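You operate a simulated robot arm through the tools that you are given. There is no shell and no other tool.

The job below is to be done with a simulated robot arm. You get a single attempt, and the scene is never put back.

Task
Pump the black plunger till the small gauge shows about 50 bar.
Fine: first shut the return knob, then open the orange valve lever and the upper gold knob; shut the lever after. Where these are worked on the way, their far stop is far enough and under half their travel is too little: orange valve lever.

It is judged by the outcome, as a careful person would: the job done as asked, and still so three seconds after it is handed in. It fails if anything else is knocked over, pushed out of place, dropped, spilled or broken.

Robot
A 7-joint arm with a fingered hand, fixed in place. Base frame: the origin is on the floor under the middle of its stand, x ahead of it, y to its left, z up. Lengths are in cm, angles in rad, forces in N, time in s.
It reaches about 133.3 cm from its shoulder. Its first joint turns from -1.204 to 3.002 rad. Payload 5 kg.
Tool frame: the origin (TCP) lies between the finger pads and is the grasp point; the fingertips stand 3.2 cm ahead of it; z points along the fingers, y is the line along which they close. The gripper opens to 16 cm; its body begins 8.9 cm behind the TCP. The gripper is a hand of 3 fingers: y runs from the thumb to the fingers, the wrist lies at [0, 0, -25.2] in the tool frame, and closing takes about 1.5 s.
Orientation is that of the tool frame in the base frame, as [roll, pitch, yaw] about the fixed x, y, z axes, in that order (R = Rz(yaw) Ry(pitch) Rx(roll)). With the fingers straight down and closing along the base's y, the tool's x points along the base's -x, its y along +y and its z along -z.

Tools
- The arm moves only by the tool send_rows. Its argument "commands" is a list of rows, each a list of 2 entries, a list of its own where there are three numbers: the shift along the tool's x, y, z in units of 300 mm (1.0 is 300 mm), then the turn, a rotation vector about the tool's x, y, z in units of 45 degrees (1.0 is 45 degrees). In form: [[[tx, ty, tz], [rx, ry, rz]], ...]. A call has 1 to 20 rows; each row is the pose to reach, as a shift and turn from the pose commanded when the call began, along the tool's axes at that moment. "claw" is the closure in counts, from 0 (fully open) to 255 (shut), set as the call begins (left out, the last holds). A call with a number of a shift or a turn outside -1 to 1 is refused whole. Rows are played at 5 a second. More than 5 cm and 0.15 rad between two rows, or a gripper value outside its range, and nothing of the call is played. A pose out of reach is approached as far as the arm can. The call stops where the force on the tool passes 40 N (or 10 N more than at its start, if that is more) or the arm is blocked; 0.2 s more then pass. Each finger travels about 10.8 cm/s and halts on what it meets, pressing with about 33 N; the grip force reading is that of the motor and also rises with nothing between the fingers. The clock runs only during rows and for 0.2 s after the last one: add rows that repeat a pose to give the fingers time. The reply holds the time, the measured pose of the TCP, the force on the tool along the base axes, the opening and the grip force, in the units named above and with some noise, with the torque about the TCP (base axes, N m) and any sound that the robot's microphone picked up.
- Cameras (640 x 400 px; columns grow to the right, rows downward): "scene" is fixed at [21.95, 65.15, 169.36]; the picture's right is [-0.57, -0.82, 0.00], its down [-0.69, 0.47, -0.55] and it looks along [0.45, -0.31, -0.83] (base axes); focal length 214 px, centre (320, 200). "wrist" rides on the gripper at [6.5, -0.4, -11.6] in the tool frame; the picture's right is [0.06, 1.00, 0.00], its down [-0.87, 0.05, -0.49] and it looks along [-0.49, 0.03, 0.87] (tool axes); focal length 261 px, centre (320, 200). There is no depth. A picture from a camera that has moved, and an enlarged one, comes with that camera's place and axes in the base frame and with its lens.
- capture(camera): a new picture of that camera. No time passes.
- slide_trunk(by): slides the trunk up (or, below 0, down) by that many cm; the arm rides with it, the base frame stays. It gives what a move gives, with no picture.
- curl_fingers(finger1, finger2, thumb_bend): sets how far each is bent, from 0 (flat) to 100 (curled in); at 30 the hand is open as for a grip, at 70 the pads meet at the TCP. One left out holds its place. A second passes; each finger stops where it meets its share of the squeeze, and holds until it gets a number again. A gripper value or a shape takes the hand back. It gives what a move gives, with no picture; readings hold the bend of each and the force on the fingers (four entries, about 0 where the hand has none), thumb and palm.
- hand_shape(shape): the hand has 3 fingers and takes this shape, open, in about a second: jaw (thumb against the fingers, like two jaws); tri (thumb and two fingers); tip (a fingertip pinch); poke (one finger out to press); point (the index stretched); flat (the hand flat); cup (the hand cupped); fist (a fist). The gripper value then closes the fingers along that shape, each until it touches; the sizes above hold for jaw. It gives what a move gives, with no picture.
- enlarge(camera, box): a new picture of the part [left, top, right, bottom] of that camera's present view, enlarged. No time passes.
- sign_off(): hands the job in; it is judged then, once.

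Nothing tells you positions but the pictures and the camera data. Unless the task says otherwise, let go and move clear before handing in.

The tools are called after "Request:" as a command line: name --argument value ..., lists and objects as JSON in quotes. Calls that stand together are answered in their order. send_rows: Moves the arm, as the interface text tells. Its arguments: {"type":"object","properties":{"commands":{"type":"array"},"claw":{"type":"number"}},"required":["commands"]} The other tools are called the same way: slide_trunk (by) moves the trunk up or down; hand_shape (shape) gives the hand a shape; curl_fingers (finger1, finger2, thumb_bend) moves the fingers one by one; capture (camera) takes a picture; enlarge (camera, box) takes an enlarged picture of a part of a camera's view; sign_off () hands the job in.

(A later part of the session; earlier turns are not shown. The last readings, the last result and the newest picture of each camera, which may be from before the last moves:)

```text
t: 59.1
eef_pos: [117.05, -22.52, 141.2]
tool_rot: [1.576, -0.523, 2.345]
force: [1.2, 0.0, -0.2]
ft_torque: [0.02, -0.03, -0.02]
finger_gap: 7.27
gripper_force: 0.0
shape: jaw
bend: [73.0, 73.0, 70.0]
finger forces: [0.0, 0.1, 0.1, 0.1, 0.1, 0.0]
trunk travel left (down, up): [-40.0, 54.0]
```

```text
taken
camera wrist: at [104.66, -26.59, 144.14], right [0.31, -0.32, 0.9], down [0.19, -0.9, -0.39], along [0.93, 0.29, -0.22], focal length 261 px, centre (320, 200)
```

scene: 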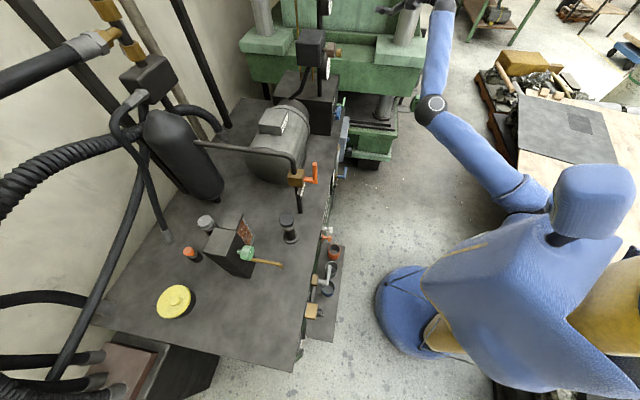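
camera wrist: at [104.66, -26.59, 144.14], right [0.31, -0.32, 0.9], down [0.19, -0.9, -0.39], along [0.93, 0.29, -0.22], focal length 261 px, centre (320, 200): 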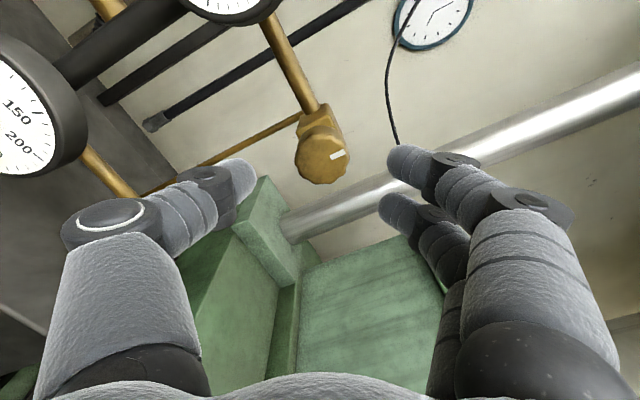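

Request:
send_rows --commands '[[[-0.006, 0.003, 0.08], [0, 0, 0]], [[-0.0115, 0.0067, 0.15], [0, 0, 0]], [[-0.0115, 0.0067, 0.2], [0, 0, 0]], [[-0.0115, 0.0067, 0.243], [0, 0, 0]]]'

Request:
capture --camera "wrist"

```text
t: 60.1
eef_pos: [122.59, -17.86, 141.16]
tool_rot: [1.572, -0.524, 2.345]
force: [-0.4, -0.6, 0.2]
ft_torque: [0.0, -0.01, 0.02]
finger_gap: 7.28
gripper_force: 0.2
shape: jaw
bend: [73.0, 73.0, 70.0]
finger forces: [0.0, 0.0, 0.1, 0.1, 0.0, 0.1]
trunk travel left (down, up): [-40.0, 54.0]
```

```text
taken
camera wrist: at [110.2, -21.97, 144.11], right [0.31, -0.32, 0.9], down [0.19, -0.9, -0.39], along [0.93, 0.29, -0.22], focal length 261 px, centre (320, 200)
```

wrist: 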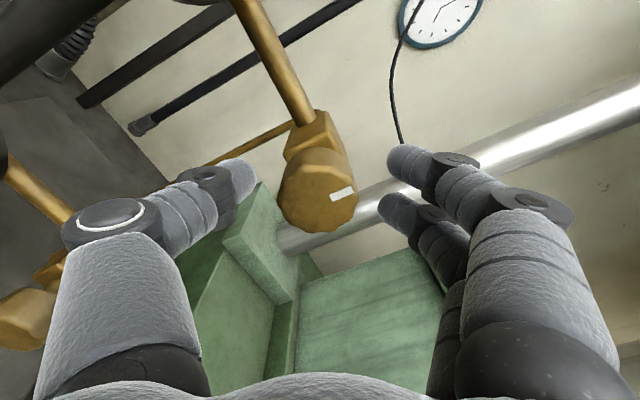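

Centred. I'll close on the gold knob.

Request:
send_rows --commands '[[[0, 0, 0.005], [0, 0, 0]], [[0, 0, 0.01], [0, 0, 0]], [[0, 0, 0.01], [0, 0, 0]], [[0, 0, 0.01], [0, 0, 0]], [[0, 0, 0.01], [0, 0, 0]], [[0, 0, 0.01], [0, 0, 0]]]' --claw 225

Request:
capture --camera "wrist"

```text
t: 61.5
eef_pos: [122.81, -17.62, 141.16]
tool_rot: [1.572, -0.521, 2.346]
force: [-5.4, -1.0, -2.7]
ft_torque: [-0.09, 0.07, 0.12]
finger_gap: 3.21
gripper_force: 33.1
shape: jaw
bend: [73.0, 73.0, 70.0]
finger forces: [12.8, 14.1, 0.1, 0.1, 31.8, 0.1]
trunk travel left (down, up): [-40.0, 54.0]
```

```text
taken
camera wrist: at [110.35, -21.61, 144.15], right [0.31, -0.32, 0.9], down [0.19, -0.9, -0.39], along [0.93, 0.29, -0.22], focal length 261 px, centre (320, 200)
```

wrist: 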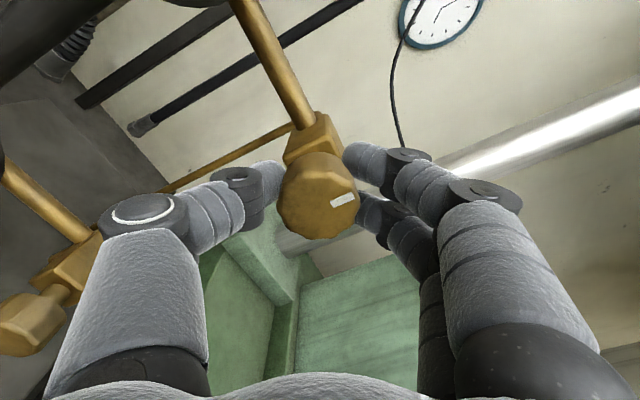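

Gripped, with a 3.2 cm gap and 33 N. Now I'll twist counter-clockwise to open.

Request:
send_rows --commands '[[[0, 0, 0], [0, 0, -0.125]], [[0, 0, 0], [0, 0, -0.25]], [[0, 0, 0], [0, 0, -0.375]], [[0, 0, 0], [0, 0, -0.5]], [[0, 0, 0], [0, 0, -0.625]], [[0, 0, 0], [0, 0, -0.75]], [[0, 0, 0], [0, 0, -0.875]], [[0, 0, 0], [0, 0, -1]]]'

Request:
capture --camera "wrist"

```text
t: 63.3
eef_pos: [122.71, -17.48, 141.17]
tool_rot: [1.575, 0.264, 2.347]
force: [-25.0, 0.4, -19.0]
ft_torque: [-0.34, 0.46, 0.28]
finger_gap: 3.27
gripper_force: 32.3
shape: jaw
bend: [73.0, 74.0, 70.0]
finger forces: [17.6, 12.7, 0.0, 0.0, 41.7, 0.1]
trunk travel left (down, up): [-40.0, 54.0]
```

```text
taken
camera wrist: at [110.1, -21.29, 139.1], right [-0.22, 0.23, 0.95], down [0.23, -0.93, 0.28], along [0.95, 0.28, 0.16], focal length 261 px, centre (320, 200)
```

wrist: 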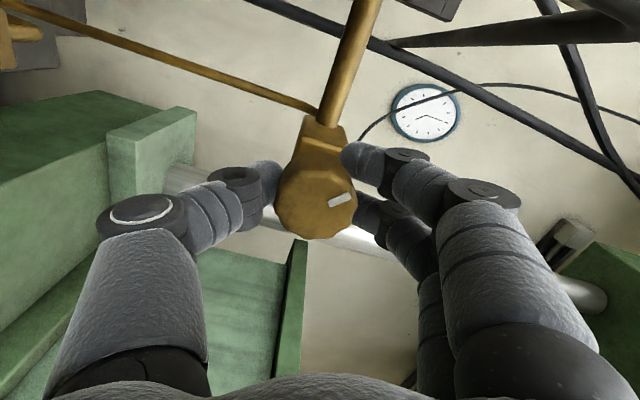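

Request:
send_rows --commands '[[[0.0147, -0.0099, -0.0117], [0, 0, 0]], [[0.0147, -0.0099, -0.0117], [0, 0, -0.125]], [[0.0147, -0.0099, -0.0117], [0, 0, -0.25]], [[0.0147, -0.0099, -0.0117], [0, 0, -0.375]], [[0.0147, -0.0099, -0.0117], [0, 0, -0.5]], [[0.0147, -0.0099, -0.0117], [0, 0, -0.625]], [[0.0147, -0.0099, -0.0117], [0, 0, -0.75]], [[0.0147, -0.0099, -0.0117], [0, 0, -0.875]], [[0.0147, -0.0099, -0.0117], [0, 0, -1]]]'

Request:
capture --camera "wrist"

```text
t: 65.3
eef_pos: [122.48, -17.61, 140.62]
tool_rot: [1.576, 1.048, 2.349]
force: [31.4, -1.8, 17.1]
ft_torque: [0.3, -0.28, -0.4]
finger_gap: 2.84
gripper_force: 32.8
shape: jaw
bend: [73.0, 72.0, 70.0]
finger forces: [9.5, 17.8, 0.0, 0.1, 32.0, 0.1]
trunk travel left (down, up): [-40.0, 54.0]
```

```text
taken
camera wrist: at [112.08, -23.78, 134.85], right [-0.63, 0.64, 0.44], down [-0.08, -0.62, 0.78], along [0.78, 0.45, 0.44], focal length 261 px, centre (320, 200)
```

wrist: 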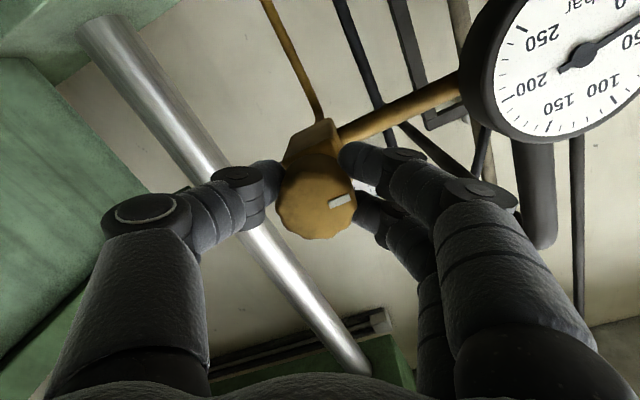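

The small gauge has come alive. I'll re-centre slightly and continue counter-clockwise to the stop.

Request:
send_rows --commands '[[[-0.0114, -0.003, 0.0083], [0, 0, 0]], [[-0.0114, -0.003, 0.0083], [0, 0, -0.125]], [[-0.0114, -0.003, 0.0083], [0, 0, -0.25]], [[-0.0114, -0.003, 0.0083], [0, 0, -0.375]], [[-0.0114, -0.003, 0.0083], [0, 0, -0.5]], [[-0.0114, -0.003, 0.0083], [0, 0, -0.625]], [[-0.0114, -0.003, 0.0083], [0, 0, -0.75]], [[-0.0114, -0.003, 0.0083], [0, 0, -0.875]], [[-0.0114, -0.003, 0.0083], [0, 0, -1]]]'

Request:
capture --camera "wrist"

```text
t: 67.3
eef_pos: [122.59, -17.58, 141.27]
tool_rot: [-1.568, 1.306, -0.794]
force: [12.9, -1.0, 18.1]
ft_torque: [0.87, 0.49, -0.24]
finger_gap: 3.06
gripper_force: 33.3
shape: jaw
bend: [73.0, 73.0, 70.0]
finger forces: [13.7, 24.5, 0.0, 0.0, 34.8, 0.1]
trunk travel left (down, up): [-40.0, 54.0]
```

```text
taken
camera wrist: at [115.7, -27.23, 135.14], right [-0.66, 0.68, -0.32], down [-0.55, -0.14, 0.82], along [0.51, 0.72, 0.47], focal length 261 px, centre (320, 200)
```

wrist: 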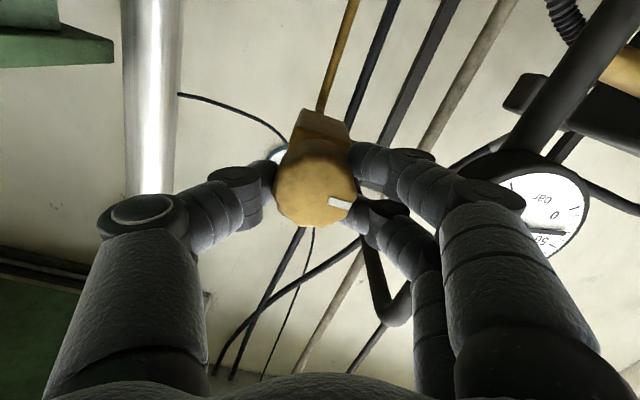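

Request:
enlarge --camera "wrist" --box '[490, 140, 610, 270]'

Request:
send_rows --commands '[[[0, 0, 0], [0, 0, 0]], [[0, 0, 0], [0, 0, 0]], [[0, 0, 0], [0, 0, 0]], [[0, 0, 0], [0, 0, 0]]]' --claw 140

Request:
capture --camera "wrist"

```text
3.08 times, centred on (550, 205) of wrist
camera zoom: at [115.7, -27.23, 135.14], right [-0.66, 0.68, -0.32], down [-0.55, -0.14, 0.82], along [0.51, 0.72, 0.47], focal length 802 px, centre (-388, 185)
```

zoom: 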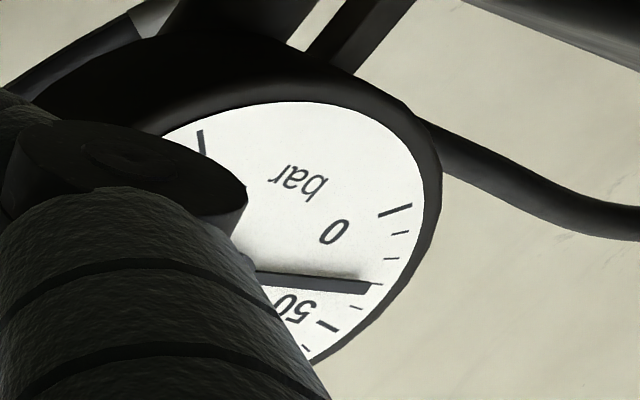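

```text
t: 68.3
eef_pos: [122.66, -17.6, 141.1]
tool_rot: [-1.579, 1.31, -0.803]
force: [0.4, -0.2, 0.4]
ft_torque: [-0.01, 0.01, 0.03]
finger_gap: 7.15
gripper_force: 0.1
shape: jaw
bend: [73.0, 73.0, 70.0]
finger forces: [0.1, 0.1, 0.0, 0.0, 0.1, 0.1]
trunk travel left (down, up): [-40.0, 54.0]
```

```text
taken
camera wrist: at [115.76, -27.26, 134.87], right [-0.66, 0.68, -0.32], down [-0.54, -0.14, 0.83], along [0.51, 0.72, 0.46], focal length 261 px, centre (320, 200)
```

wrist: 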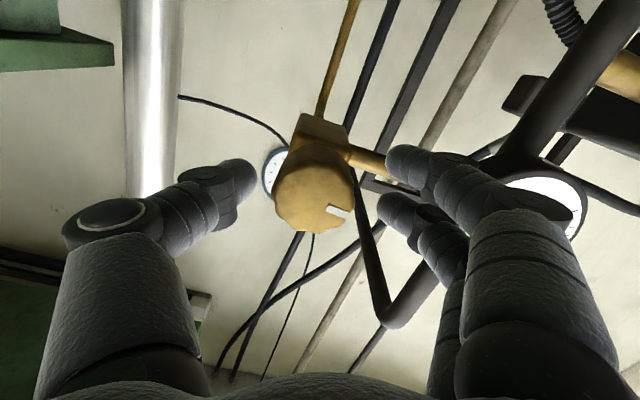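

The gold knob reached its counter-clockwise stop, and the small gauge reads about 30 bar, like the big one. I'll back straight out.

Request:
send_rows --commands '[[[0, 0, -0.1], [0, 0, 0]], [[0, 0, -0.22], [0, 0, 0]], [[0, 0, -0.36], [0, 0, 0]], [[0, 0, -0.5], [0, 0, 0]], [[0, 0, -0.64], [0, 0, 0]], [[0, 0, -0.76], [0, 0, 0]]]'

Request:
capture --camera "wrist"

Request:
capture --camera "scene"

```text
t: 69.7
eef_pos: [106.28, -33.44, 140.98]
tool_rot: [-1.583, 1.31, -0.805]
force: [0.2, -0.6, 0.9]
ft_torque: [0.02, -0.01, 0.01]
finger_gap: 7.16
gripper_force: 0.0
shape: jaw
bend: [73.0, 73.0, 70.0]
finger forces: [0.0, 0.1, 0.1, 0.0, 0.0, 0.1]
trunk travel left (down, up): [-40.0, 54.0]
```

```text
taken
camera wrist: at [99.38, -43.07, 134.81], right [-0.67, 0.68, -0.32], down [-0.54, -0.15, 0.83], along [0.51, 0.72, 0.46], focal length 261 px, centre (320, 200)
```

wrist: 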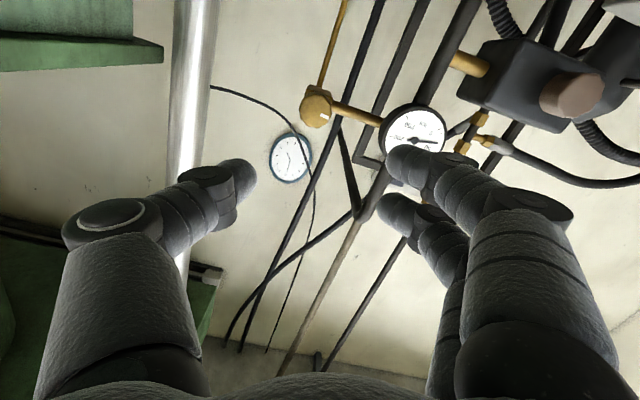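

```text
taken
```

scene: 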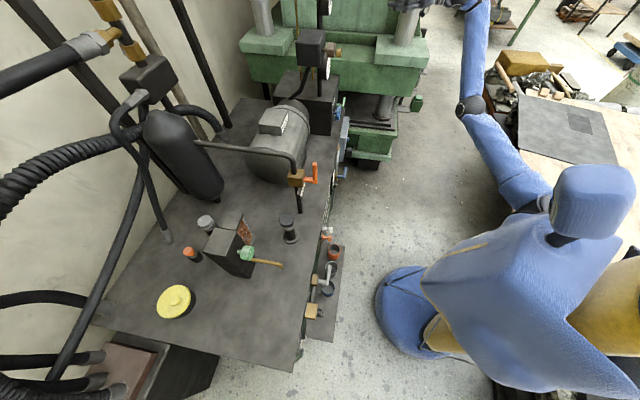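

The small gauge reads about 30 bar and the arm is clear. Next is the plunger at (63, 53), so I'll travel back left at height while rolling the hand, then point the fingers down.

Request:
send_rows --commands '[[[-0.053, 0.125, -0.001], [0, 0, 0.143]], [[-0.106, 0.25, -0.002], [0, 0, 0.286]], [[-0.159, 0.376, -0.003], [0, 0, 0.429]], [[-0.213, 0.501, -0.004], [0, 0, 0.571]], [[-0.266, 0.626, -0.005], [0, 0, 0.714]], [[-0.319, 0.752, -0.006], [0, 0, 0.857]], [[-0.372, 0.877, -0.007], [0, 0, 1]]]'

Request:
capture --camera "scene"

Request:
capture --camera "wrist"

```text
t: 71.3
eef_pos: [86.35, -13.52, 144.9]
tool_rot: [1.574, 1.048, 2.35]
force: [0.4, 0.3, -0.2]
ft_torque: [0.01, 0.01, 0.0]
finger_gap: 7.18
gripper_force: 0.0
shape: jaw
bend: [73.0, 73.0, 70.0]
finger forces: [0.1, 0.0, 0.1, 0.0, 0.0, 0.0]
trunk travel left (down, up): [-40.0, 54.0]
```

```text
taken
```

scene: 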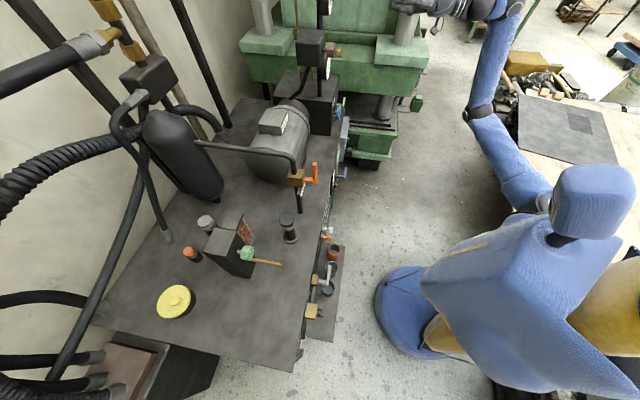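

```text
taken
camera wrist: at [75.94, -19.71, 139.18], right [-0.63, 0.64, 0.45], down [-0.08, -0.62, 0.78], along [0.78, 0.45, 0.44], focal length 261 px, centre (320, 200)
```

wrist: 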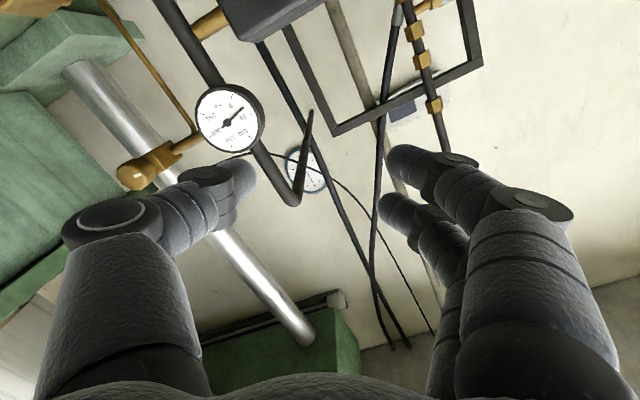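

Request:
send_rows --commands '[[[0.092, 0.112, 0.014], [0.071, 0.124, 0]], [[0.184, 0.224, 0.029], [0.143, 0.247, 0]], [[0.276, 0.336, 0.043], [0.214, 0.371, 0]], [[0.368, 0.447, 0.057], [0.286, 0.495, 0]], [[0.46, 0.559, 0.071], [0.357, 0.619, 0]], [[0.552, 0.671, 0.086], [0.429, 0.742, 0]], [[0.644, 0.783, 0.1], [0.5, 0.866, 0]]]'

Request:
capture --camera "scene"

Request:
capture --camera "wrist"

```text
t: 72.9
eef_pos: [67.5, 10.31, 140.03]
tool_rot: [2.684, 0.658, -3.05]
force: [0.1, 0.9, -0.1]
ft_torque: [-0.07, -0.01, -0.04]
finger_gap: 7.15
gripper_force: 0.0
shape: jaw
bend: [73.0, 73.0, 70.0]
finger forces: [0.0, 0.0, 0.0, 0.2, 0.0, 0.0]
trunk travel left (down, up): [-40.0, 54.0]
```

```text
taken
```

scene: 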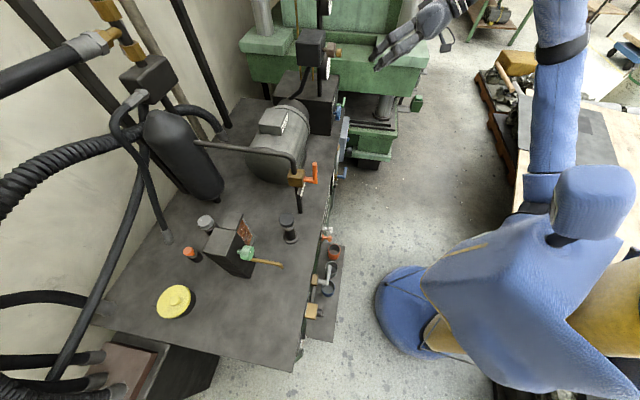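

```text
taken
camera wrist: at [56.59, 3.71, 144.12], right [-0.4, 0.86, 0.31], down [0.42, -0.13, 0.9], along [0.82, 0.49, -0.31], focal length 261 px, centre (320, 200)
```

wrist: 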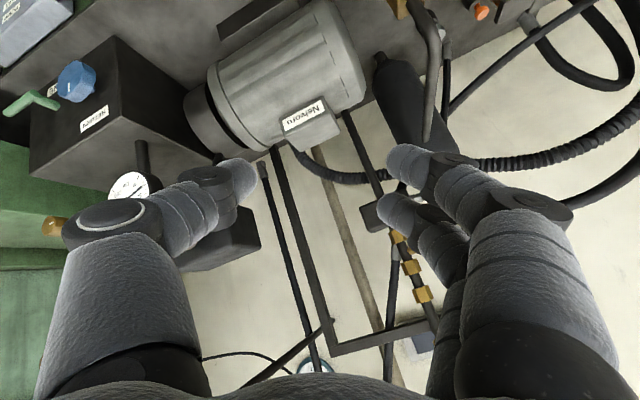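

Request:
send_rows --commands '[[[0.023, 0.125, 0.042], [0.071, 0.124, 0]], [[0.045, 0.249, 0.084], [0.143, 0.247, 0]], [[0.068, 0.374, 0.126], [0.214, 0.371, 0]], [[0.091, 0.499, 0.167], [0.286, 0.495, 0]], [[0.114, 0.624, 0.209], [0.357, 0.619, 0]], [[0.136, 0.748, 0.251], [0.429, 0.742, 0]], [[0.159, 0.873, 0.293], [0.5, 0.866, 0]]]'

Request:
capture --camera "scene"

Request:
capture --camera "wrist"

```text
t: 74.7
eef_pos: [59.63, 29.9, 148.3]
tool_rot: [3.024, 0.044, -2.935]
force: [-0.3, 0.4, 0.6]
ft_torque: [0.1, -0.06, 0.0]
finger_gap: 7.19
gripper_force: 0.1
shape: jaw
bend: [73.0, 73.0, 70.0]
finger forces: [0.0, 0.0, 0.1, 0.0, 0.0, 0.0]
trunk travel left (down, up): [-40.0, 54.0]
stopped in row 7: the arm was blocked; the commanded pose is now the measured one
```

```text
taken
```

scene: 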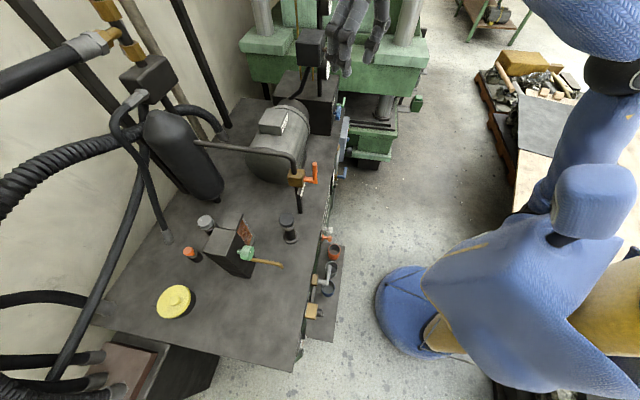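

```text
taken
camera wrist: at [52.99, 26.5, 159.45], right [-0.27, 0.96, 0.11], down [0.83, 0.17, 0.53], along [0.49, 0.24, -0.84], focal length 261 px, centre (320, 200)
```

wrist: 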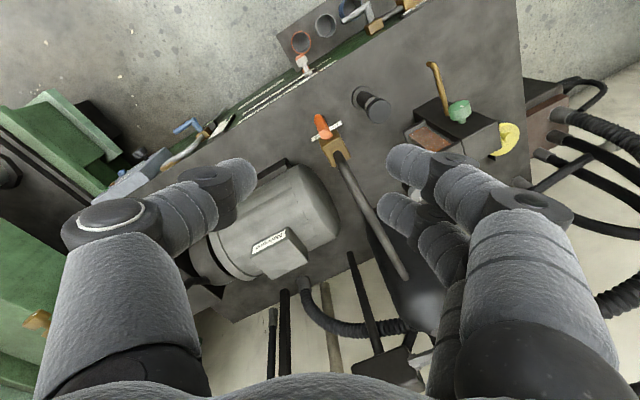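

The fingers now point down above the bench, with the plunger visible. I'll move over it while rolling so the fingers close front-to-back, which keeps clear of the charge pipe.

Request:
send_rows --commands '[[[-0.029, 0.079, 0.107], [0.019, 0.007, 0.125]], [[-0.059, 0.1585, 0.2145], [0.037, 0.014, 0.25]], [[-0.088, 0.238, 0.322], [0.056, 0.021, 0.375]], [[-0.1175, 0.317, 0.429], [0.075, 0.028, 0.5]], [[-0.147, 0.396, 0.536], [0.093, 0.035, 0.625]], [[-0.176, 0.4755, 0.6435], [0.112, 0.042, 0.75]], [[-0.2055, 0.555, 0.751], [0.13, 0.049, 0.875]], [[-0.235, 0.634, 0.858], [0.149, 0.056, 1]]]'

Request:
capture --camera "scene"

Request:
capture --camera "wrist"

```text
t: 75.8
eef_pos: [64.3, 33.79, 145.19]
tool_rot: [2.949, -0.028, 2.941]
force: [-0.2, -0.1, 0.1]
ft_torque: [-0.01, 0.03, 0.03]
finger_gap: 7.19
gripper_force: 0.1
shape: jaw
bend: [73.0, 73.0, 70.0]
finger forces: [0.1, 0.1, 0.0, 0.1, 0.0, 0.0]
out of reach, approached as far as the arm can: row 5
trunk travel left (down, up): [-40.0, 54.0]
stopped in row 5: the arm was blocked; the commanded pose is now the measured one
```

```text
taken
```

scene: 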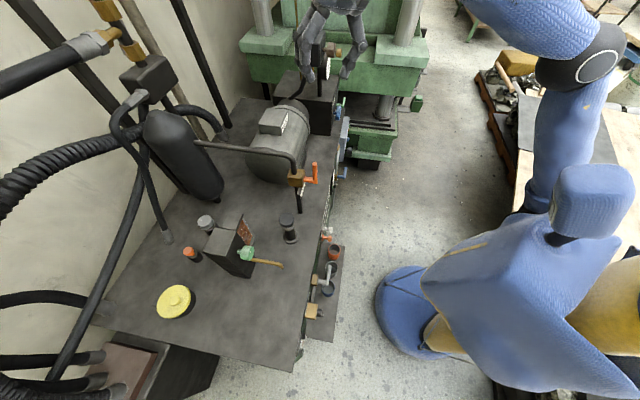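

```text
taken
camera wrist: at [57.61, 32.37, 156.69], right [0.14, 0.97, 0.19], down [0.86, -0.22, 0.47], along [0.5, 0.1, -0.86], focal length 261 px, centre (320, 200)
```

wrist: 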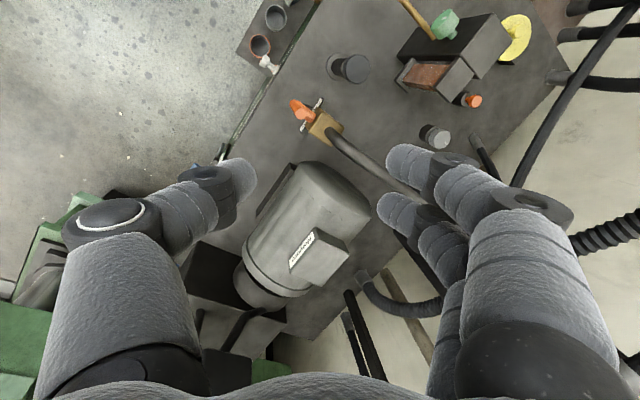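

Request:
send_rows --commands '[[[0.05, 0.054, 0.08], [0, 0, 0]], [[0.099, 0.108, 0.16], [0, 0, 0]], [[0.149, 0.162, 0.24], [0, 0, 0]], [[0.198, 0.215, 0.32], [0, 0, 0]], [[0.248, 0.269, 0.4], [0, 0, 0]], [[0.297, 0.323, 0.48], [0, 0, 0]]]'

Request:
capture --camera "scene"

```text
t: 77.4
eef_pos: [61.31, 40.79, 141.18]
tool_rot: [2.833, -0.06, 2.893]
force: [-0.3, 0.2, 0.4]
ft_torque: [0.02, 0.02, 0.03]
finger_gap: 7.2
gripper_force: 0.1
shape: jaw
bend: [73.0, 73.0, 70.0]
finger forces: [0.0, 0.1, 0.1, 0.1, 0.0, 0.1]
trunk travel left (down, up): [-40.0, 54.0]
stopped in row 6: the arm was blocked; the commanded pose is now the measured one
```

```text
taken
```

scene: 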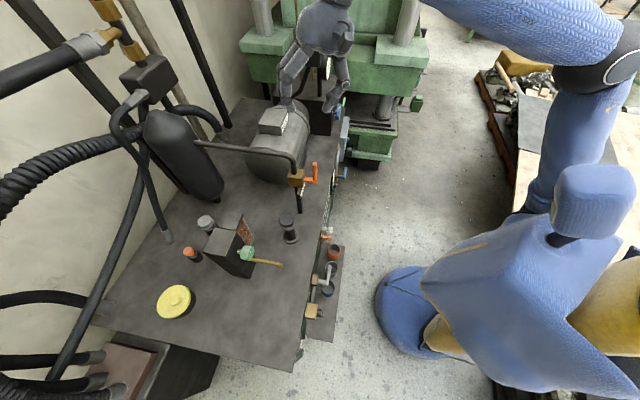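

Request:
send_rows --commands '[[[-0.0075, -0.038, 0.119], [0, 0, 0]], [[-0.015, -0.0755, 0.2375], [0, 0, 0]], [[-0.0225, -0.113, 0.356], [0, 0, 0]], [[-0.03, -0.151, 0.475], [0, 0, 0]]]'

Request:
capture --camera "scene"

```text
t: 78.4
eef_pos: [61.15, 41.13, 125.6]
tool_rot: [2.839, -0.057, 2.893]
force: [0.2, 0.3, -0.3]
ft_torque: [-0.03, 0.05, 0.02]
finger_gap: 7.2
gripper_force: 0.0
shape: jaw
bend: [73.0, 73.0, 70.0]
finger forces: [0.0, 0.0, 0.0, 0.1, 0.0, 0.1]
trunk travel left (down, up): [-40.0, 54.0]
```

```text
taken
```

scene: 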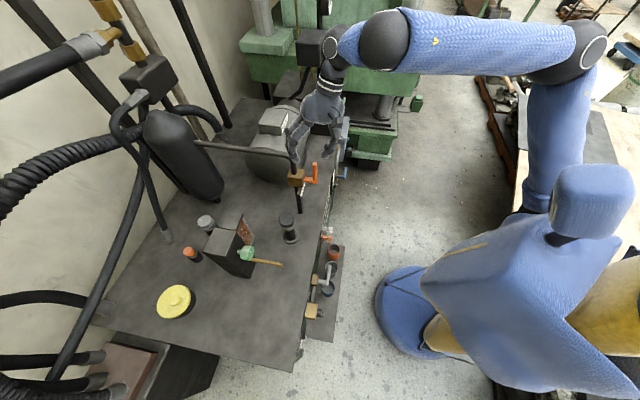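

Lowering works. Let me check the view here before moving over the plunger.

Request:
capture --camera "wrist"

```text
taken
camera wrist: at [54.4, 38.76, 136.93], right [0.19, 0.93, 0.3], down [0.84, -0.31, 0.43], along [0.5, 0.17, -0.85], focal length 261 px, centre (320, 200)
```

wrist: 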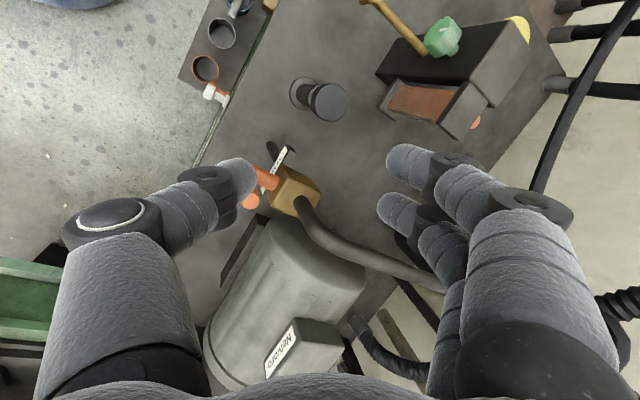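

Request:
send_rows --commands '[[[0.005, 0.058, 0.039], [0.059, -0.029, 0.113]], [[0.009, 0.115, 0.079], [0.119, -0.059, 0.227]], [[0.014, 0.173, 0.118], [0.178, -0.088, 0.34]], [[0.019, 0.231, 0.157], [0.237, -0.117, 0.453]], [[0.023, 0.288, 0.197], [0.297, -0.147, 0.567]], [[0.028, 0.346, 0.236], [0.356, -0.176, 0.68]]]'

Request:
capture --camera "wrist"

Request:
capture --camera "scene"

```text
t: 79.2
eef_pos: [66.18, 38.47, 133.05]
tool_rot: [2.868, -0.112, 2.541]
force: [0.8, -0.1, -0.5]
ft_torque: [0.03, 0.02, -0.01]
finger_gap: 7.21
gripper_force: 0.1
shape: jaw
bend: [73.0, 73.0, 70.0]
finger forces: [0.0, 0.0, 0.1, 0.0, 0.0, 0.0]
out of reach, approached as far as the arm can: row 3, 4
trunk travel left (down, up): [-40.0, 54.0]
stopped in row 4: the arm was blocked; the commanded pose is now the measured one
```

```text
taken
camera wrist: at [59.87, 38.34, 144.76], right [0.52, 0.81, 0.28], down [0.71, -0.59, 0.39], along [0.48, 0.0, -0.88], focal length 261 px, centre (320, 200)
```

wrist: 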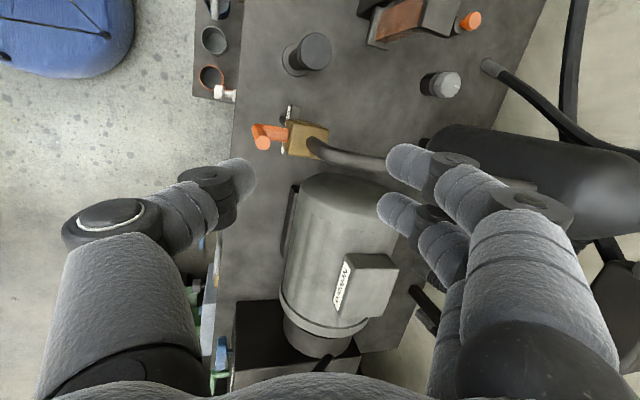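

```text
taken
```

scene: 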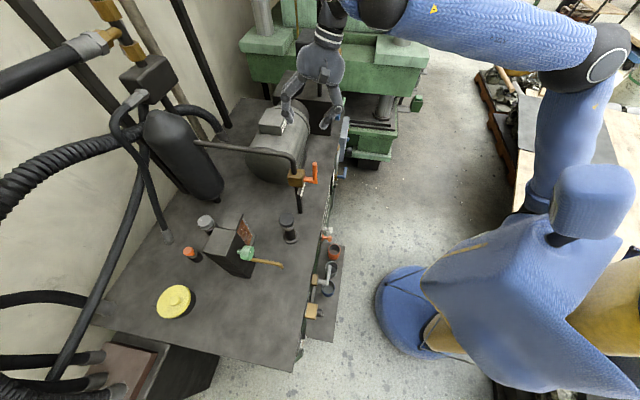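

Rolling further runs into the wrist limit, so I'll use a smaller roll that was reachable, with the fingers straight down, and come in from the left of the lever.

Request:
send_rows --commands '[[[0.035, -0.003, 0.067], [0.062, -0.011, -0.093]], [[0.07, -0.006, 0.134], [0.124, -0.022, -0.186]], [[0.105, -0.01, 0.201], [0.187, -0.033, -0.279]], [[0.139, -0.013, 0.268], [0.249, -0.044, -0.372]], [[0.174, -0.016, 0.335], [0.311, -0.055, -0.465]], [[0.209, -0.019, 0.402], [0.373, -0.066, -0.558]]]'

Request:
capture --camera "wrist"

Request:
capture --camera "scene"

```text
t: 80.8
eef_pos: [62.75, 36.0, 128.19]
tool_rot: [3.036, -0.034, 2.916]
force: [0.1, 0.6, 0.2]
ft_torque: [0.01, -0.03, -0.01]
finger_gap: 7.22
gripper_force: 0.1
shape: jaw
bend: [73.0, 73.0, 70.0]
finger forces: [0.1, 0.1, 0.1, 0.0, 0.0, 0.1]
out of reach, approached as far as the arm can: row 5, 6
trunk travel left (down, up): [-40.0, 54.0]
stopped in row 6: the arm was blocked; the commanded pose is now the measured one
```

```text
taken
camera wrist: at [56.35, 35.72, 139.99], right [0.16, 0.98, 0.11], down [0.86, -0.2, 0.46], along [0.48, 0.02, -0.88], focal length 261 px, centre (320, 200)
```

wrist: 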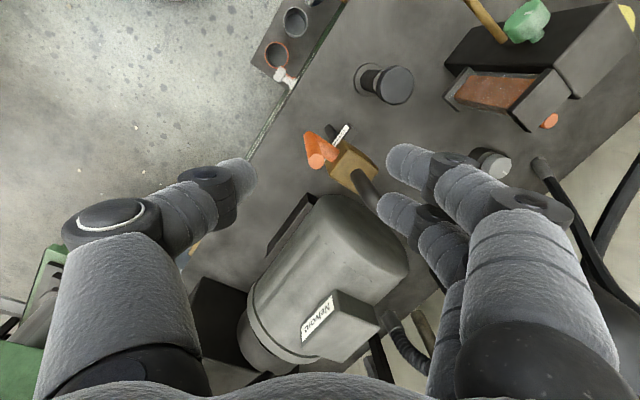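

```text
taken
```

scene: 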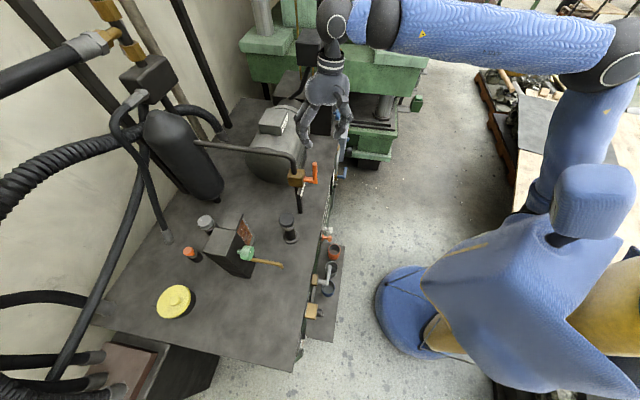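

The forearm is too level here for the hand to point straight down. Raising the trunk will let the forearm slope down toward the plunger.

Request:
slide_trunk --by 30

Request:
send_rows --commands '[[[0, 0, 0.12], [0, 0, 0]], [[0, 0, 0.24], [0, 0, 0]], [[0, 0, 0.36], [0, 0, 0]], [[0, 0, 0.48], [0, 0, 0]], [[0, 0, 0.6], [0, 0, 0]], [[0, 0, 0.72], [0, 0, 0]], [[0, 0, 0.84], [0, 0, 0]], [[0, 0, 0.95], [0, 0, 0]]]'

Request:
capture --camera "scene"

```text
t: 83.8
eef_pos: [62.88, 36.04, 158.14]
tool_rot: [3.038, -0.036, 2.916]
force: [0.7, 0.1, -0.5]
ft_torque: [0.04, 0.0, 0.02]
finger_gap: 7.21
gripper_force: 0.0
shape: jaw
bend: [73.0, 73.0, 70.0]
finger forces: [0.0, 0.0, 0.0, 0.0, 0.1, 0.0]
trunk travel left (down, up): [-70.0, 24.0]
```

```text
t: 85.6
eef_pos: [62.5, 39.55, 129.6]
tool_rot: [3.04, -0.037, 2.918]
force: [-0.3, 0.2, -0.9]
ft_torque: [0.0, 0.02, 0.03]
finger_gap: 7.22
gripper_force: 0.1
shape: jaw
bend: [73.0, 73.0, 70.0]
finger forces: [0.1, 0.1, 0.0, 0.1, 0.0, 0.1]
trunk travel left (down, up): [-70.0, 24.0]
```

```text
taken
```

scene: 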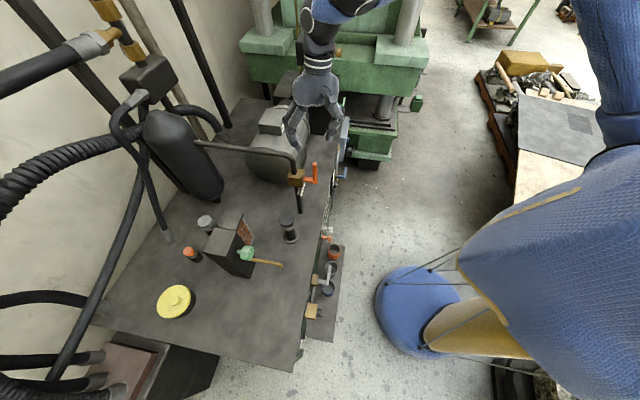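

Request:
send_rows --commands '[[[0.0144, 0.083, 0.049], [0.026, -0.009, 0]], [[0.0288, 0.167, 0.098], [0.052, -0.019, 0]], [[0.0432, 0.25, 0.148], [0.077, -0.028, 0]], [[0.0576, 0.334, 0.197], [0.103, -0.038, 0]], [[0.072, 0.417, 0.246], [0.129, -0.047, 0]]]'

Request:
capture --camera "scene"

Request:
capture --camera "wrist"

```text
t: 86.8
eef_pos: [61.33, 45.25, 123.32]
tool_rot: [3.124, 0.0, 2.914]
force: [-1.0, -0.3, 1.0]
ft_torque: [0.01, -0.02, -0.02]
finger_gap: 7.21
gripper_force: 0.0
shape: jaw
bend: [73.0, 73.0, 70.0]
finger forces: [0.0, 0.0, 0.0, 0.1, 0.0, 0.0]
out of reach, approached as far as the arm can: row 3, 4, 5
trunk travel left (down, up): [-70.0, 24.0]
```

```text
taken
```

scene: 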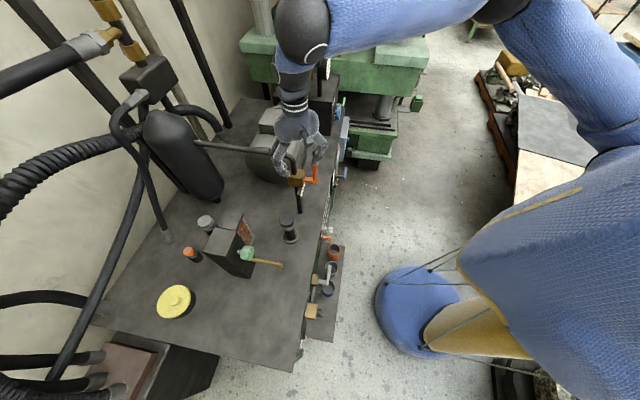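

```text
taken
camera wrist: at [54.79, 45.87, 134.81], right [0.16, 0.99, 0.02], down [0.86, -0.15, 0.49], along [0.49, -0.07, -0.87], focal length 261 px, centre (320, 200)
```

wrist: 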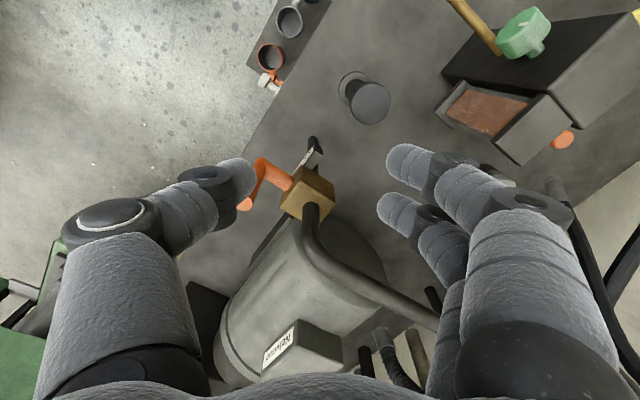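

Request:
send_rows --commands '[[[0.0, 0.02, 0.1], [0, 0, 0]], [[0.003, 0.08, 0.2], [0, 0, 0]], [[0.006, 0.17, 0.3], [0, 0, 0]], [[0.01, 0.258, 0.404], [0, 0, 0]]]'

Request:
capture --camera "wrist"

Request:
capture --camera "scene"

```text
t: 87.8
eef_pos: [61.52, 45.35, 111.69]
tool_rot: [3.13, 0.0, 2.914]
force: [0.3, 0.2, -0.6]
ft_torque: [0.01, 0.02, 0.0]
finger_gap: 7.21
gripper_force: 0.0
shape: jaw
bend: [73.0, 73.0, 70.0]
finger forces: [0.0, 0.1, 0.0, 0.0, 0.0, 0.1]
out of reach, approached as far as the arm can: row 1, 2, 3, 4
trunk travel left (down, up): [-70.0, 24.0]
```

```text
taken
camera wrist: at [54.9, 46.24, 123.25], right [0.16, 0.99, 0.01], down [0.86, -0.15, 0.49], along [0.49, -0.07, -0.87], focal length 261 px, centre (320, 200)
```

wrist: 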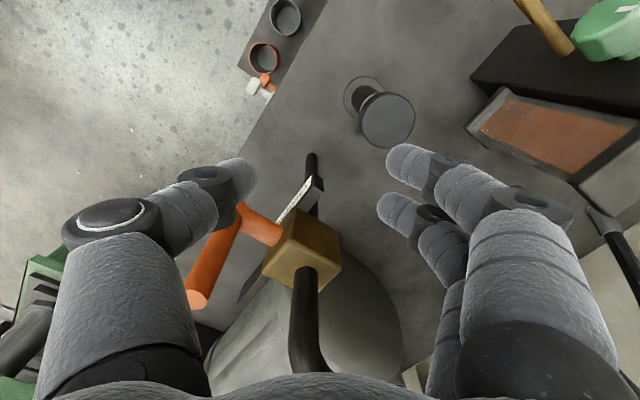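

```text
taken
```

scene: 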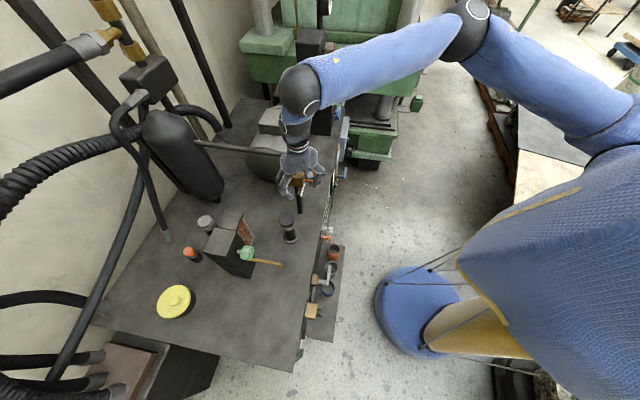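

The hand cannot go straight down that far left, so I'll let the fingers lean about 25° outward, which the arm prefers, and move toward the plunger.

Request:
send_rows --commands '[[[-0.003, 0.033, 0], [-0.108, 0.025, 0]], [[-0.005, 0.066, 0], [-0.216, 0.05, 0]], [[-0.008, 0.098, 0], [-0.325, 0.075, 0]], [[-0.01, 0.131, 0], [-0.433, 0.1, 0]], [[-0.013, 0.164, 0], [-0.541, 0.125, 0]]]'

Request:
capture --camera "wrist"

Request:
capture --camera "scene"

```text
t: 89.0
eef_pos: [63.1, 50.0, 111.99]
tool_rot: [2.711, -0.095, 2.94]
force: [0.3, 0.3, -0.1]
ft_torque: [-0.01, 0.03, -0.01]
finger_gap: 7.22
gripper_force: 0.0
shape: jaw
bend: [73.0, 73.0, 70.0]
finger forces: [0.1, 0.0, 0.1, 0.1, 0.1, 0.0]
trunk travel left (down, up): [-70.0, 24.0]
```

```text
taken
camera wrist: at [56.61, 45.95, 122.92], right [0.16, 0.89, 0.42], down [0.86, -0.34, 0.39], along [0.49, 0.3, -0.82], focal length 261 px, centre (320, 200)
```

wrist: 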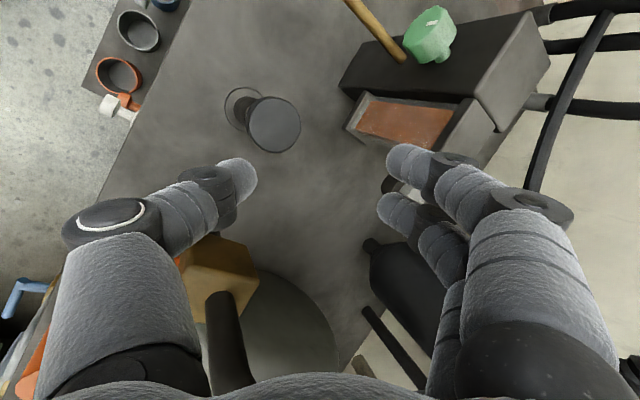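

```text
taken
```

scene: 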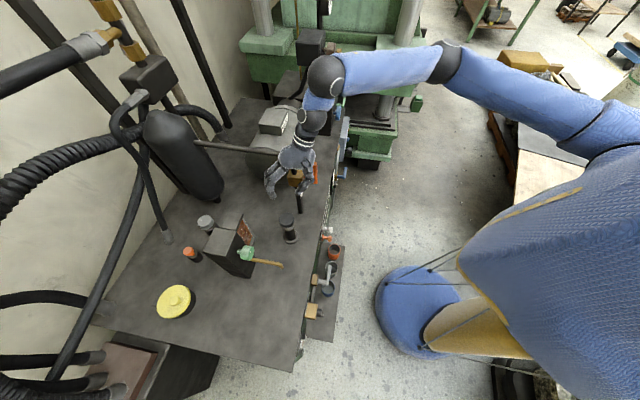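

The plunger head is confirmed at about (63.1, 53.2), top z≈92.5. I'll close the fingertips together and hover just above it.

Request:
send_rows --commands '[[[0, 0, 0], [0, 0, 0]], [[0, 0, 0], [0, 0, 0]], [[-0.006, -0.025, 0.09], [0, 0, 0]], [[-0.012, -0.05, 0.18], [0, 0, 0]], [[-0.018, -0.075, 0.27], [0, 0, 0]], [[-0.023, -0.099, 0.357], [0, 0, 0]]]' --claw 255

Request:
capture --camera "wrist"

Request:
enlarge --camera "scene" --box '[220, 100, 380, 260]'

```text
t: 90.4
eef_pos: [63.14, 51.88, 101.12]
tool_rot: [2.715, -0.095, 2.936]
force: [-0.6, 0.0, -0.4]
ft_torque: [0.03, 0.0, -0.01]
finger_gap: 0.0
gripper_force: 32.9
shape: jaw
bend: [65.0, 65.0, 67.0]
finger forces: [0.0, 0.0, 0.0, 0.1, 0.0, 0.0]
trunk travel left (down, up): [-70.0, 24.0]
```

```text
taken
camera wrist: at [56.56, 47.78, 112.0], right [0.16, 0.89, 0.42], down [0.86, -0.34, 0.39], along [0.49, 0.3, -0.82], focal length 261 px, centre (320, 200)
```

wrist: 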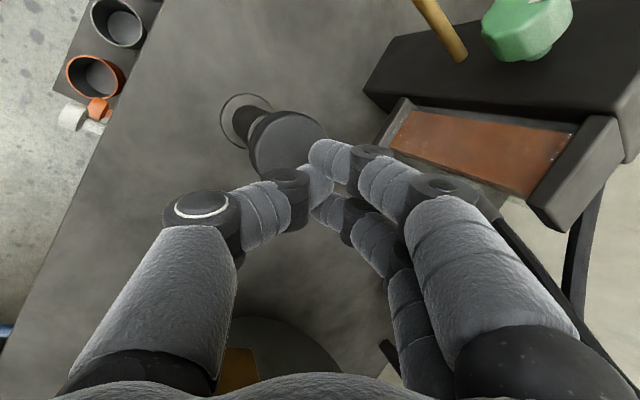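

```text
2.50 times, centred on (300, 180) of scene
camera zoom: at [21.95, 65.15, 169.36], right [-0.57, -0.82, 0.0], down [-0.69, 0.47, -0.55], along [0.45, -0.31, -0.83], focal length 536 px, centre (370, 250)
```

zoom: 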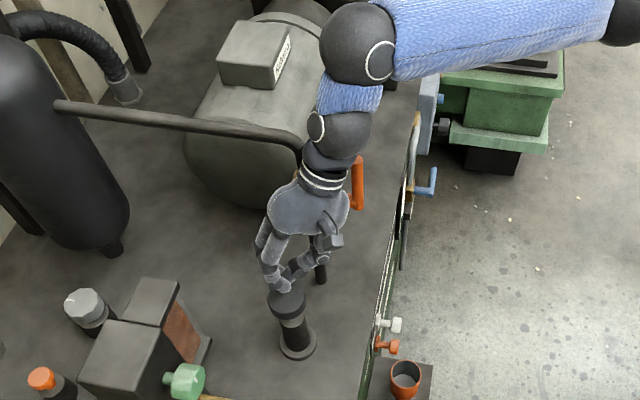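

The fingertips line up over the plunger head, but with this lean the palm would come close to the gold block at the bottom of a stroke. Raising the trunk the rest of the way should allow a more vertical hand with better clearance.

Request:
slide_trunk --by 24

Request:
capture --camera "scene"

```text
t: 92.9
eef_pos: [63.08, 51.75, 125.1]
tool_rot: [2.714, -0.092, 2.936]
force: [-0.8, 1.0, 0.8]
ft_torque: [-0.03, -0.04, 0.02]
finger_gap: 0.01
gripper_force: 32.7
shape: jaw
bend: [65.0, 65.0, 67.0]
finger forces: [0.0, 0.0, 0.0, 0.2, 0.0, 0.0]
trunk travel left (down, up): [-94.0, 0.0]
```

```text
taken
```

scene: 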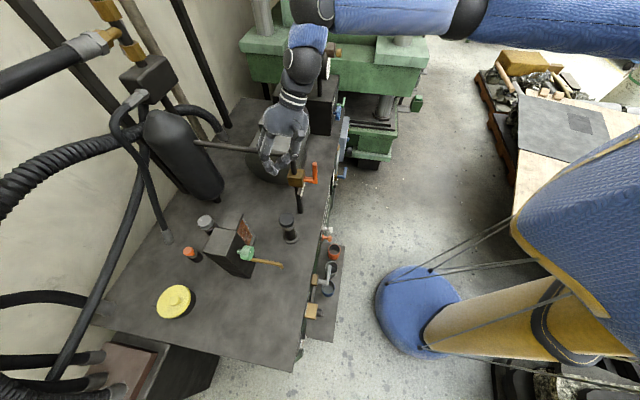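

Request:
send_rows --commands '[[[-0.0104, -0.0466, 0.11], [0, 0, 0]], [[-0.0208, -0.0932, 0.22], [0.1, -0.023, 0]], [[-0.0312, -0.1398, 0.33], [0.21, -0.048, 0]], [[-0.0416, -0.1864, 0.44], [0.32, -0.073, 0]], [[-0.052, -0.233, 0.55], [0.433, -0.098, 0]]]'

Request:
capture --camera "scene"

Request:
capture --camera "wrist"

```text
t: 94.1
eef_pos: [62.22, 47.77, 107.06]
tool_rot: [3.049, -0.019, 2.918]
force: [-0.1, 0.0, 0.0]
ft_torque: [-0.01, 0.0, 0.0]
finger_gap: 0.01
gripper_force: 32.7
shape: jaw
bend: [65.0, 65.0, 67.0]
finger forces: [0.1, 0.0, 0.1, 0.0, 0.0, 0.0]
out of reach, approached as far as the arm can: row 4, 5
trunk travel left (down, up): [-94.0, 0.0]
```

```text
taken
```

scene: 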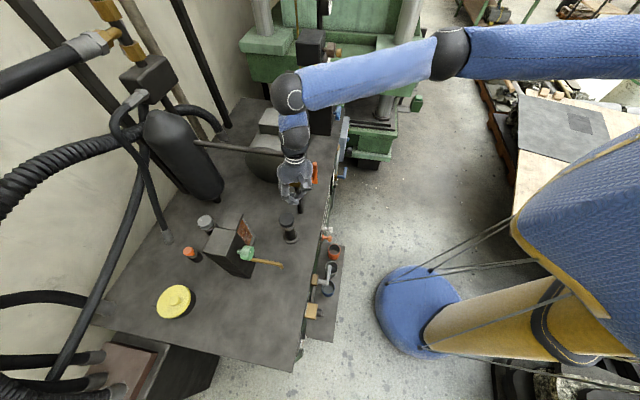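

```text
taken
camera wrist: at [55.7, 47.63, 118.74], right [0.16, 0.98, 0.09], down [0.86, -0.19, 0.48], along [0.49, 0.0, -0.87], focal length 261 px, centre (320, 200)
```

wrist: 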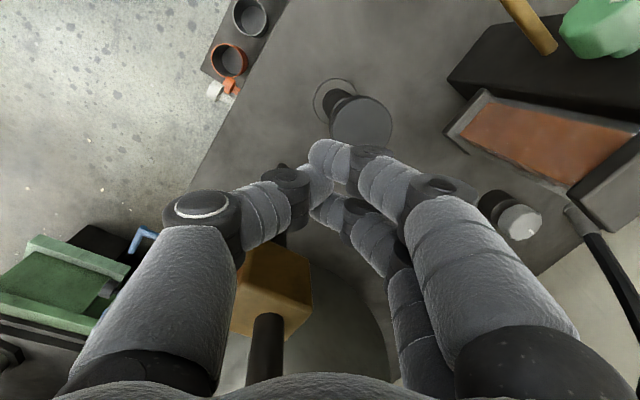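

Request:
send_rows --commands '[[[0.001, 0.034, 0.045], [-0.05, 0.011, 0]], [[0.002, 0.068, 0.09], [-0.1, 0.022, 0]], [[0.003, 0.103, 0.135], [-0.15, 0.033, 0]], [[0.004, 0.137, 0.18], [-0.195, 0.044, 0]]]'

Request:
capture --camera "wrist"

Request:
enlarge --camera "scene" --box '[220, 60, 380, 260]'

```text
t: 95.1
eef_pos: [63.12, 52.23, 102.22]
tool_rot: [2.902, -0.053, 2.925]
force: [-0.4, 0.5, 0.1]
ft_torque: [0.02, 0.02, 0.01]
finger_gap: 0.01
gripper_force: 33.1
shape: jaw
bend: [65.0, 65.0, 67.0]
finger forces: [0.2, 0.0, 0.0, 0.0, 0.0, 0.0]
trunk travel left (down, up): [-94.0, 0.0]
```

```text
taken
camera wrist: at [56.55, 50.34, 113.73], right [0.16, 0.96, 0.24], down [0.86, -0.26, 0.44], along [0.49, 0.13, -0.86], focal length 261 px, centre (320, 200)
```

wrist: 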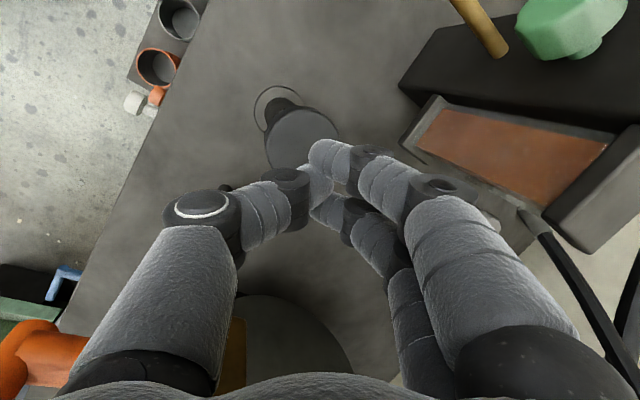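

```text
2.00 times, centred on (300, 160) of scene
camera zoom: at [21.95, 65.15, 169.36], right [-0.57, -0.82, 0.0], down [-0.69, 0.47, -0.55], along [0.45, -0.31, -0.83], focal length 429 px, centre (360, 280)
```

zoom: 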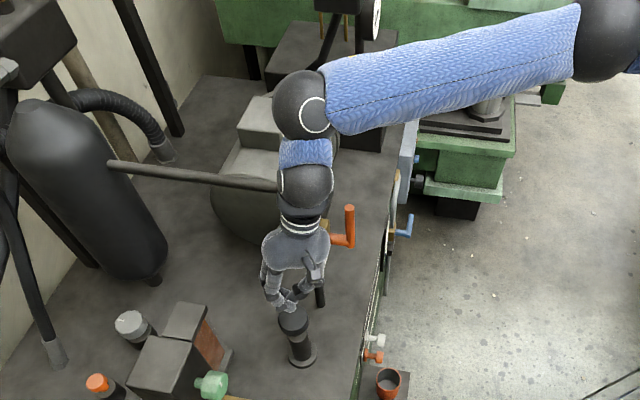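

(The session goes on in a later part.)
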